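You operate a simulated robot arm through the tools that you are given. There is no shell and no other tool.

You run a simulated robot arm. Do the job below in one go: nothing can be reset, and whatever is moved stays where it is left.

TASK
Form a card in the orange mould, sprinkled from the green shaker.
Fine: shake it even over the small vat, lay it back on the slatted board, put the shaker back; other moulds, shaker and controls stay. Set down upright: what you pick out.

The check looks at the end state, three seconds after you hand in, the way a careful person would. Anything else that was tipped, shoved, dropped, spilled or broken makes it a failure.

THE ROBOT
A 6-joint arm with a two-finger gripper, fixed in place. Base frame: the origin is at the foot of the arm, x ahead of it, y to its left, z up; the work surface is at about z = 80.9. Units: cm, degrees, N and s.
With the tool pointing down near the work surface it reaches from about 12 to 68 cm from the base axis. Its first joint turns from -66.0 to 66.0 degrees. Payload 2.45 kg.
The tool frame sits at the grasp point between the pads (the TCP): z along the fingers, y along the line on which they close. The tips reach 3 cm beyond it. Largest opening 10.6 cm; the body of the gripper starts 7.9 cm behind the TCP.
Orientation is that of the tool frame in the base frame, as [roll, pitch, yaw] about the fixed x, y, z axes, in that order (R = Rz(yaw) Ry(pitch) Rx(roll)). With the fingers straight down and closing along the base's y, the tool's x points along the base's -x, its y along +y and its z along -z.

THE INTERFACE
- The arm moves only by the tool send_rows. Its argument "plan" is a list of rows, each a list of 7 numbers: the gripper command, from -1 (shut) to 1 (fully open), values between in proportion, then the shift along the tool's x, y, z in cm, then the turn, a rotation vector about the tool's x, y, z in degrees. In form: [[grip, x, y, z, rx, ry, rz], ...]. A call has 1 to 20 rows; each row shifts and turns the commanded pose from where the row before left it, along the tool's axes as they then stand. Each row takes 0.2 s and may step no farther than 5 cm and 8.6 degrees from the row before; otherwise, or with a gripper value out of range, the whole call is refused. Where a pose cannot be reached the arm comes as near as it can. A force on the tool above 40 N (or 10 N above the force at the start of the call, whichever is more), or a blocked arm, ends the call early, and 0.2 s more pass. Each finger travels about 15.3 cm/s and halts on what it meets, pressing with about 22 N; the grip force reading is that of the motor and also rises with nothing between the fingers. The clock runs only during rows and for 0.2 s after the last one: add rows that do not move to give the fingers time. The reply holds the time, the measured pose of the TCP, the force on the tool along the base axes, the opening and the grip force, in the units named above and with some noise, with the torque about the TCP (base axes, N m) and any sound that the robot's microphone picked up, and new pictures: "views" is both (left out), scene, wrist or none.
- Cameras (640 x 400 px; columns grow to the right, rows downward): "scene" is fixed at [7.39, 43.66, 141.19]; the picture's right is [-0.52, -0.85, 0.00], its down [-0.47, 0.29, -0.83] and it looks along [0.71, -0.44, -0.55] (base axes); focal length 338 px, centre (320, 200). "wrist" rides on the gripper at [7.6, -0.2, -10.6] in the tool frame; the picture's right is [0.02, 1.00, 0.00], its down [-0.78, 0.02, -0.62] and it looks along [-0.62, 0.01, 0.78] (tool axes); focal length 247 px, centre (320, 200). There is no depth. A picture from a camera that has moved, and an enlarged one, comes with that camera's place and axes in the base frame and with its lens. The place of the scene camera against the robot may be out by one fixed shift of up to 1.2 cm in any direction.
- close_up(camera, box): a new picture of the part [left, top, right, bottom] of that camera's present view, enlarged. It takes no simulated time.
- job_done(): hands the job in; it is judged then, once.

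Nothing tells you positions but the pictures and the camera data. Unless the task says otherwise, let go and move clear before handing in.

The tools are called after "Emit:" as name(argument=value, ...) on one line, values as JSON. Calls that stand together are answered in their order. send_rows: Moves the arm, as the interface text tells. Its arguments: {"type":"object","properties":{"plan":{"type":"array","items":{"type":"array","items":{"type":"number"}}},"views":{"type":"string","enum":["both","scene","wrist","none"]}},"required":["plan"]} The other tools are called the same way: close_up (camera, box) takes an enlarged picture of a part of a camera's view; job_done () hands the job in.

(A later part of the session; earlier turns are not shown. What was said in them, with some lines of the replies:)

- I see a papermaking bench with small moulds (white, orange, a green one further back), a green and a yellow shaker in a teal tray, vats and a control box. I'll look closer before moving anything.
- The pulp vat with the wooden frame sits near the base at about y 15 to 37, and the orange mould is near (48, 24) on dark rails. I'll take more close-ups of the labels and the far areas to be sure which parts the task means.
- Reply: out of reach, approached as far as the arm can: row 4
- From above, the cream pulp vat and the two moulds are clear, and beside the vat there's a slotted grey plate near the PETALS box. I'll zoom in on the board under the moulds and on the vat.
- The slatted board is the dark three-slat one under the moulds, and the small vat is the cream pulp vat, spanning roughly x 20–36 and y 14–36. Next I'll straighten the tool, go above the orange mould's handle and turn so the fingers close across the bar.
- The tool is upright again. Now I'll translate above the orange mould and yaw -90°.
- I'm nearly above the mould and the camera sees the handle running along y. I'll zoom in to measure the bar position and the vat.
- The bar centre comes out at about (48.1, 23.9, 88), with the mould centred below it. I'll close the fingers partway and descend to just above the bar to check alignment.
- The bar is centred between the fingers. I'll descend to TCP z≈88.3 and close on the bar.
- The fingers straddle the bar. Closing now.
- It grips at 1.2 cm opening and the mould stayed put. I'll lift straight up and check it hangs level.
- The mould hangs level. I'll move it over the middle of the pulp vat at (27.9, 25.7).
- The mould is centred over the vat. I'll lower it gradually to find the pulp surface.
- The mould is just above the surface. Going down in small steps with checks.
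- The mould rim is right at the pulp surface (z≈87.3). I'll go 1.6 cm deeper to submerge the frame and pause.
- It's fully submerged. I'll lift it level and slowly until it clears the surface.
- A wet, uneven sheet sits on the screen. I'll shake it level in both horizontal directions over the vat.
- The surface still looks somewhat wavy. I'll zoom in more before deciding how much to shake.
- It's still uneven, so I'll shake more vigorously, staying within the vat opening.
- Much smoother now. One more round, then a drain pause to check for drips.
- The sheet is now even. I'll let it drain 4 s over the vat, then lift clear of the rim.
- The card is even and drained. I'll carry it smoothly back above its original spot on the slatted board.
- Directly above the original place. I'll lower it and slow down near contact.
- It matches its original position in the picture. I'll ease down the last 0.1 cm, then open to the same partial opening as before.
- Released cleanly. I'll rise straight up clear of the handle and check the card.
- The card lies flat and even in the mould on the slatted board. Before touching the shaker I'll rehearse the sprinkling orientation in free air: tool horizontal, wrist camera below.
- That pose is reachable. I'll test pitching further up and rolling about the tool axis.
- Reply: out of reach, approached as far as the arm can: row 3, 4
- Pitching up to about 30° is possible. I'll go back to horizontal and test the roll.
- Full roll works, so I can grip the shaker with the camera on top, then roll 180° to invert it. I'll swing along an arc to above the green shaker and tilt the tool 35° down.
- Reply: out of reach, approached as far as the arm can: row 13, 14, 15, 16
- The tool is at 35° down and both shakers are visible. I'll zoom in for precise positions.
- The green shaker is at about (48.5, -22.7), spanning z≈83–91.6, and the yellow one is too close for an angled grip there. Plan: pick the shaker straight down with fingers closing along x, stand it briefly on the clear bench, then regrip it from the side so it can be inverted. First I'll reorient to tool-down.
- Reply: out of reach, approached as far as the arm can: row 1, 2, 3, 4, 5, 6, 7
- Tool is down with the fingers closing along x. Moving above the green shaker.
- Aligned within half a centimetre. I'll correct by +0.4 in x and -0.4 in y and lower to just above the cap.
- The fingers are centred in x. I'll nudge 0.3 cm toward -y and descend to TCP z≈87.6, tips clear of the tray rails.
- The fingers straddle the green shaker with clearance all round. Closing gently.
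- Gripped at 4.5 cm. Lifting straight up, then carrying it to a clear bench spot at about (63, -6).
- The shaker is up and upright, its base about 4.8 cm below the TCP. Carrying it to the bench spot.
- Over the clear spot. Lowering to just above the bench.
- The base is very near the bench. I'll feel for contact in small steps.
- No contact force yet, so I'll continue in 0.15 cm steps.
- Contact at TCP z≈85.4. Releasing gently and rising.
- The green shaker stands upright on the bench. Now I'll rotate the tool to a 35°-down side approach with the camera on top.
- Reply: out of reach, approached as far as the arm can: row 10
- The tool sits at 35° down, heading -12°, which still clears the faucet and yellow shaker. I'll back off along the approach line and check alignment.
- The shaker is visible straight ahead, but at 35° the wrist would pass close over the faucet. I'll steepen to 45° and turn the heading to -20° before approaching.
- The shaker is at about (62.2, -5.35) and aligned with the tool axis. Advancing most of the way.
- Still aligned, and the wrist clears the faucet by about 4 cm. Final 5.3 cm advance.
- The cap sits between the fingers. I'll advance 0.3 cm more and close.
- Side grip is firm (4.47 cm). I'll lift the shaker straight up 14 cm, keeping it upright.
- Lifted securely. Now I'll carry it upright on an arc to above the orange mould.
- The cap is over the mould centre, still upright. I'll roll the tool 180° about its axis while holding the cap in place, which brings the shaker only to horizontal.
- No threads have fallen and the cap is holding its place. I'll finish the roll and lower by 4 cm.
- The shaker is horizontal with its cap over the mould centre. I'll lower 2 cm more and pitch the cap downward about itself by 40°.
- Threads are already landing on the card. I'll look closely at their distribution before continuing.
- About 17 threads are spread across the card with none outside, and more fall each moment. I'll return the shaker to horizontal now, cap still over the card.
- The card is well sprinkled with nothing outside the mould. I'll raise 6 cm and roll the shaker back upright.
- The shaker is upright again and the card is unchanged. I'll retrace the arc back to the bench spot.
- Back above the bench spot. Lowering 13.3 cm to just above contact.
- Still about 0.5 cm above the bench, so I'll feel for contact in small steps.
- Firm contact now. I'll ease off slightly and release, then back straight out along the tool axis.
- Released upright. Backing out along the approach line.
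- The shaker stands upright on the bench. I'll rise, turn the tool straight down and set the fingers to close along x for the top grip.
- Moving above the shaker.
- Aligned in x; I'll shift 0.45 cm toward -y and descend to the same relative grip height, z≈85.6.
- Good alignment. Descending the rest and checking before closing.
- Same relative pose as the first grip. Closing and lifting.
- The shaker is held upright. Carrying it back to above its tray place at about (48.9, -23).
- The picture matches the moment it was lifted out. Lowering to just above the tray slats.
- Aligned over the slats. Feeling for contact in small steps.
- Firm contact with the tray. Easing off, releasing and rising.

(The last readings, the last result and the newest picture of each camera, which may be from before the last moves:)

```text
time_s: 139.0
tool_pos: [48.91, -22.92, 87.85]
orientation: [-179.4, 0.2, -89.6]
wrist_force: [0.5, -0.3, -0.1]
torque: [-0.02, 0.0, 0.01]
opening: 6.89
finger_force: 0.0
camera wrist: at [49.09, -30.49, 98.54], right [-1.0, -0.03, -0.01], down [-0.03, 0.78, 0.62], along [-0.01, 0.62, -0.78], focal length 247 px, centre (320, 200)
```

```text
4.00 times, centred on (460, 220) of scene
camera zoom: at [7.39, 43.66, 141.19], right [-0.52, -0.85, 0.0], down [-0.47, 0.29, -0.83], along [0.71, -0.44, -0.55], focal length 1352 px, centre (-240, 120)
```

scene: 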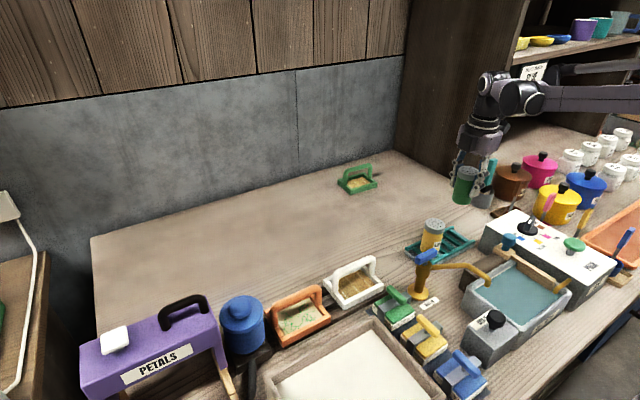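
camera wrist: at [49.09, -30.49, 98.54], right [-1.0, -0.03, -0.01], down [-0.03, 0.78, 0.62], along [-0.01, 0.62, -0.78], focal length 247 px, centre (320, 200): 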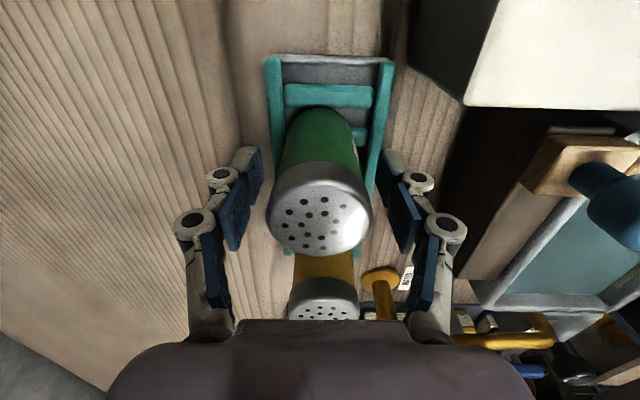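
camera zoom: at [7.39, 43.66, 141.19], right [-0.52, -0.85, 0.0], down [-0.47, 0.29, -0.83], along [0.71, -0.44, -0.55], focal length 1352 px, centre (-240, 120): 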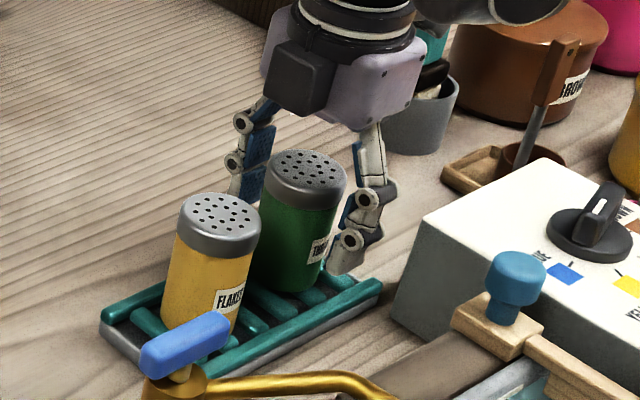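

The shaker is seated in the tray where it began. I'll rise straight up and inspect everything.

Emit:
send_rows(plan=[[0.3, 0, 0, -2, 0, 0, 0], [0.3, 0, 0, -3, 0, 0, 0], [0.3, 0, 0, -4, 0, 0, 0], [0.3, 0, 0, -4, 0, 0, 0], [0.3, 0, 0, -4, 0, 0, 0], [0.3, 0, 0, -4, 0, 0, 0], [0.3, 0, 0, -3, 0, 0, 0], [0.3, 0, 0, 0, 0, 0, 0]], views="both")

Emit:
close_up(camera="scene", box=[390, 190, 490, 270])

Emit:
close_up(camera="scene", box=[220, 240, 400, 370])

Emit:
close_up(camera="scene", box=[260, 275, 350, 350])

```text
time_s: 140.8
tool_pos: [48.57, -23.36, 111.62]
orientation: [-179.4, 0.1, -89.6]
wrist_force: [0.6, -0.6, 0.0]
torque: [0.01, -0.02, -0.01]
opening: 6.9
finger_force: 0.2
camera wrist: at [48.77, -30.8, 122.41], right [-1.0, -0.03, -0.01], down [-0.03, 0.78, 0.62], along [-0.01, 0.62, -0.78], focal length 247 px, centre (320, 200)
```

scene: 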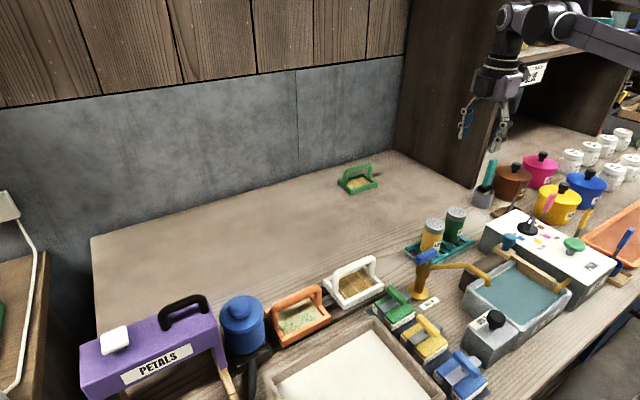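
wrist: 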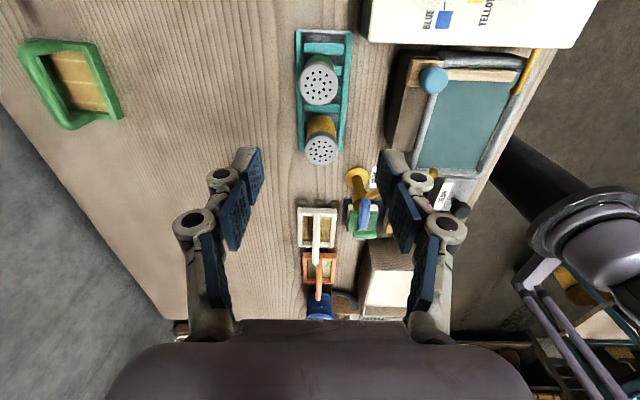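

```text
5.00 times, centred on (440, 230) of scene
camera zoom: at [7.39, 43.66, 141.19], right [-0.52, -0.85, 0.0], down [-0.47, 0.29, -0.83], along [0.71, -0.44, -0.55], focal length 1690 px, centre (-280, 50)
```

zoom: 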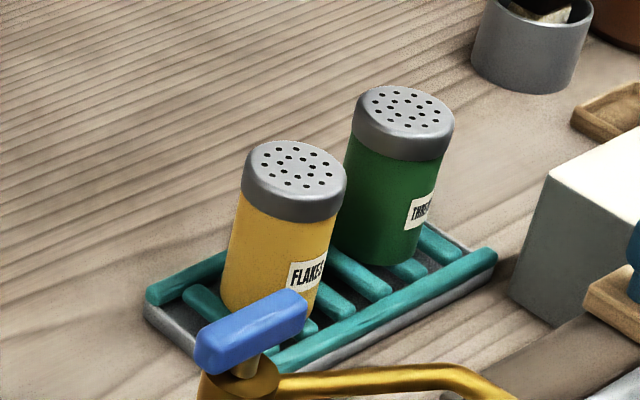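

```text
3.08 times, centred on (310, 305) of scene
camera zoom: at [7.39, 43.66, 141.19], right [-0.52, -0.85, 0.0], down [-0.47, 0.29, -0.83], along [0.71, -0.44, -0.55], focal length 1040 px, centre (351, -123)
```

zoom: 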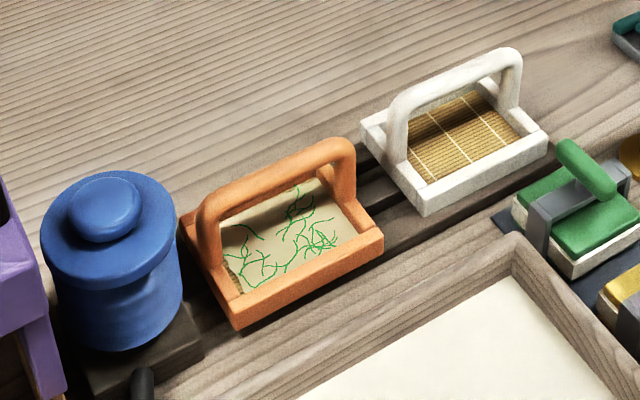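

```text
5.33 times, centred on (305, 312) of scene
camera zoom: at [7.39, 43.66, 141.19], right [-0.52, -0.85, 0.0], down [-0.47, 0.29, -0.83], along [0.71, -0.44, -0.55], focal length 1803 px, centre (400, -400)
```

zoom: 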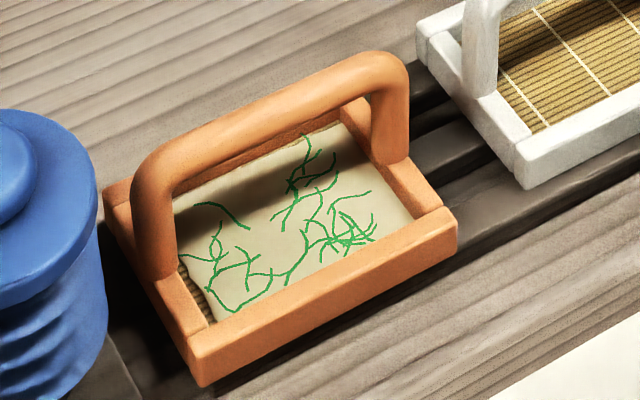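

The card is formed, even and sprinkled with green threads in the orange mould on the slatted board. The green shaker is back upright in its tray, everything else looks undisturbed, and the arm is clear, so I'm handing in.

Emit:
job_done()

```text
The job is handed in.
```

The job is handed in: a card is formed in the orange mould and sprinkled with green threads. I don't have the check's result.

- **Card:** I dipped the mould in the cream pulp vat, which I took to be the small vat. I shook it there until the sheet looked smooth, let it drain, and set it back on the dark slatted board where it started. A thin strip of bare screen shows along one edge.
- **Sprinkling:** Roughly 30 threads landed on the card, and I saw none outside the mould.
- **Shaker:** I stood the green shaker on the clear bench briefly, before and after sprinkling, to change grip. It is now back upright in its tray, matching its starting position in the pictures.
- **Everything else:** In the final pictures the other moulds, the yellow shaker and the controls looked untouched. The gripper was open and clear when I handed in.
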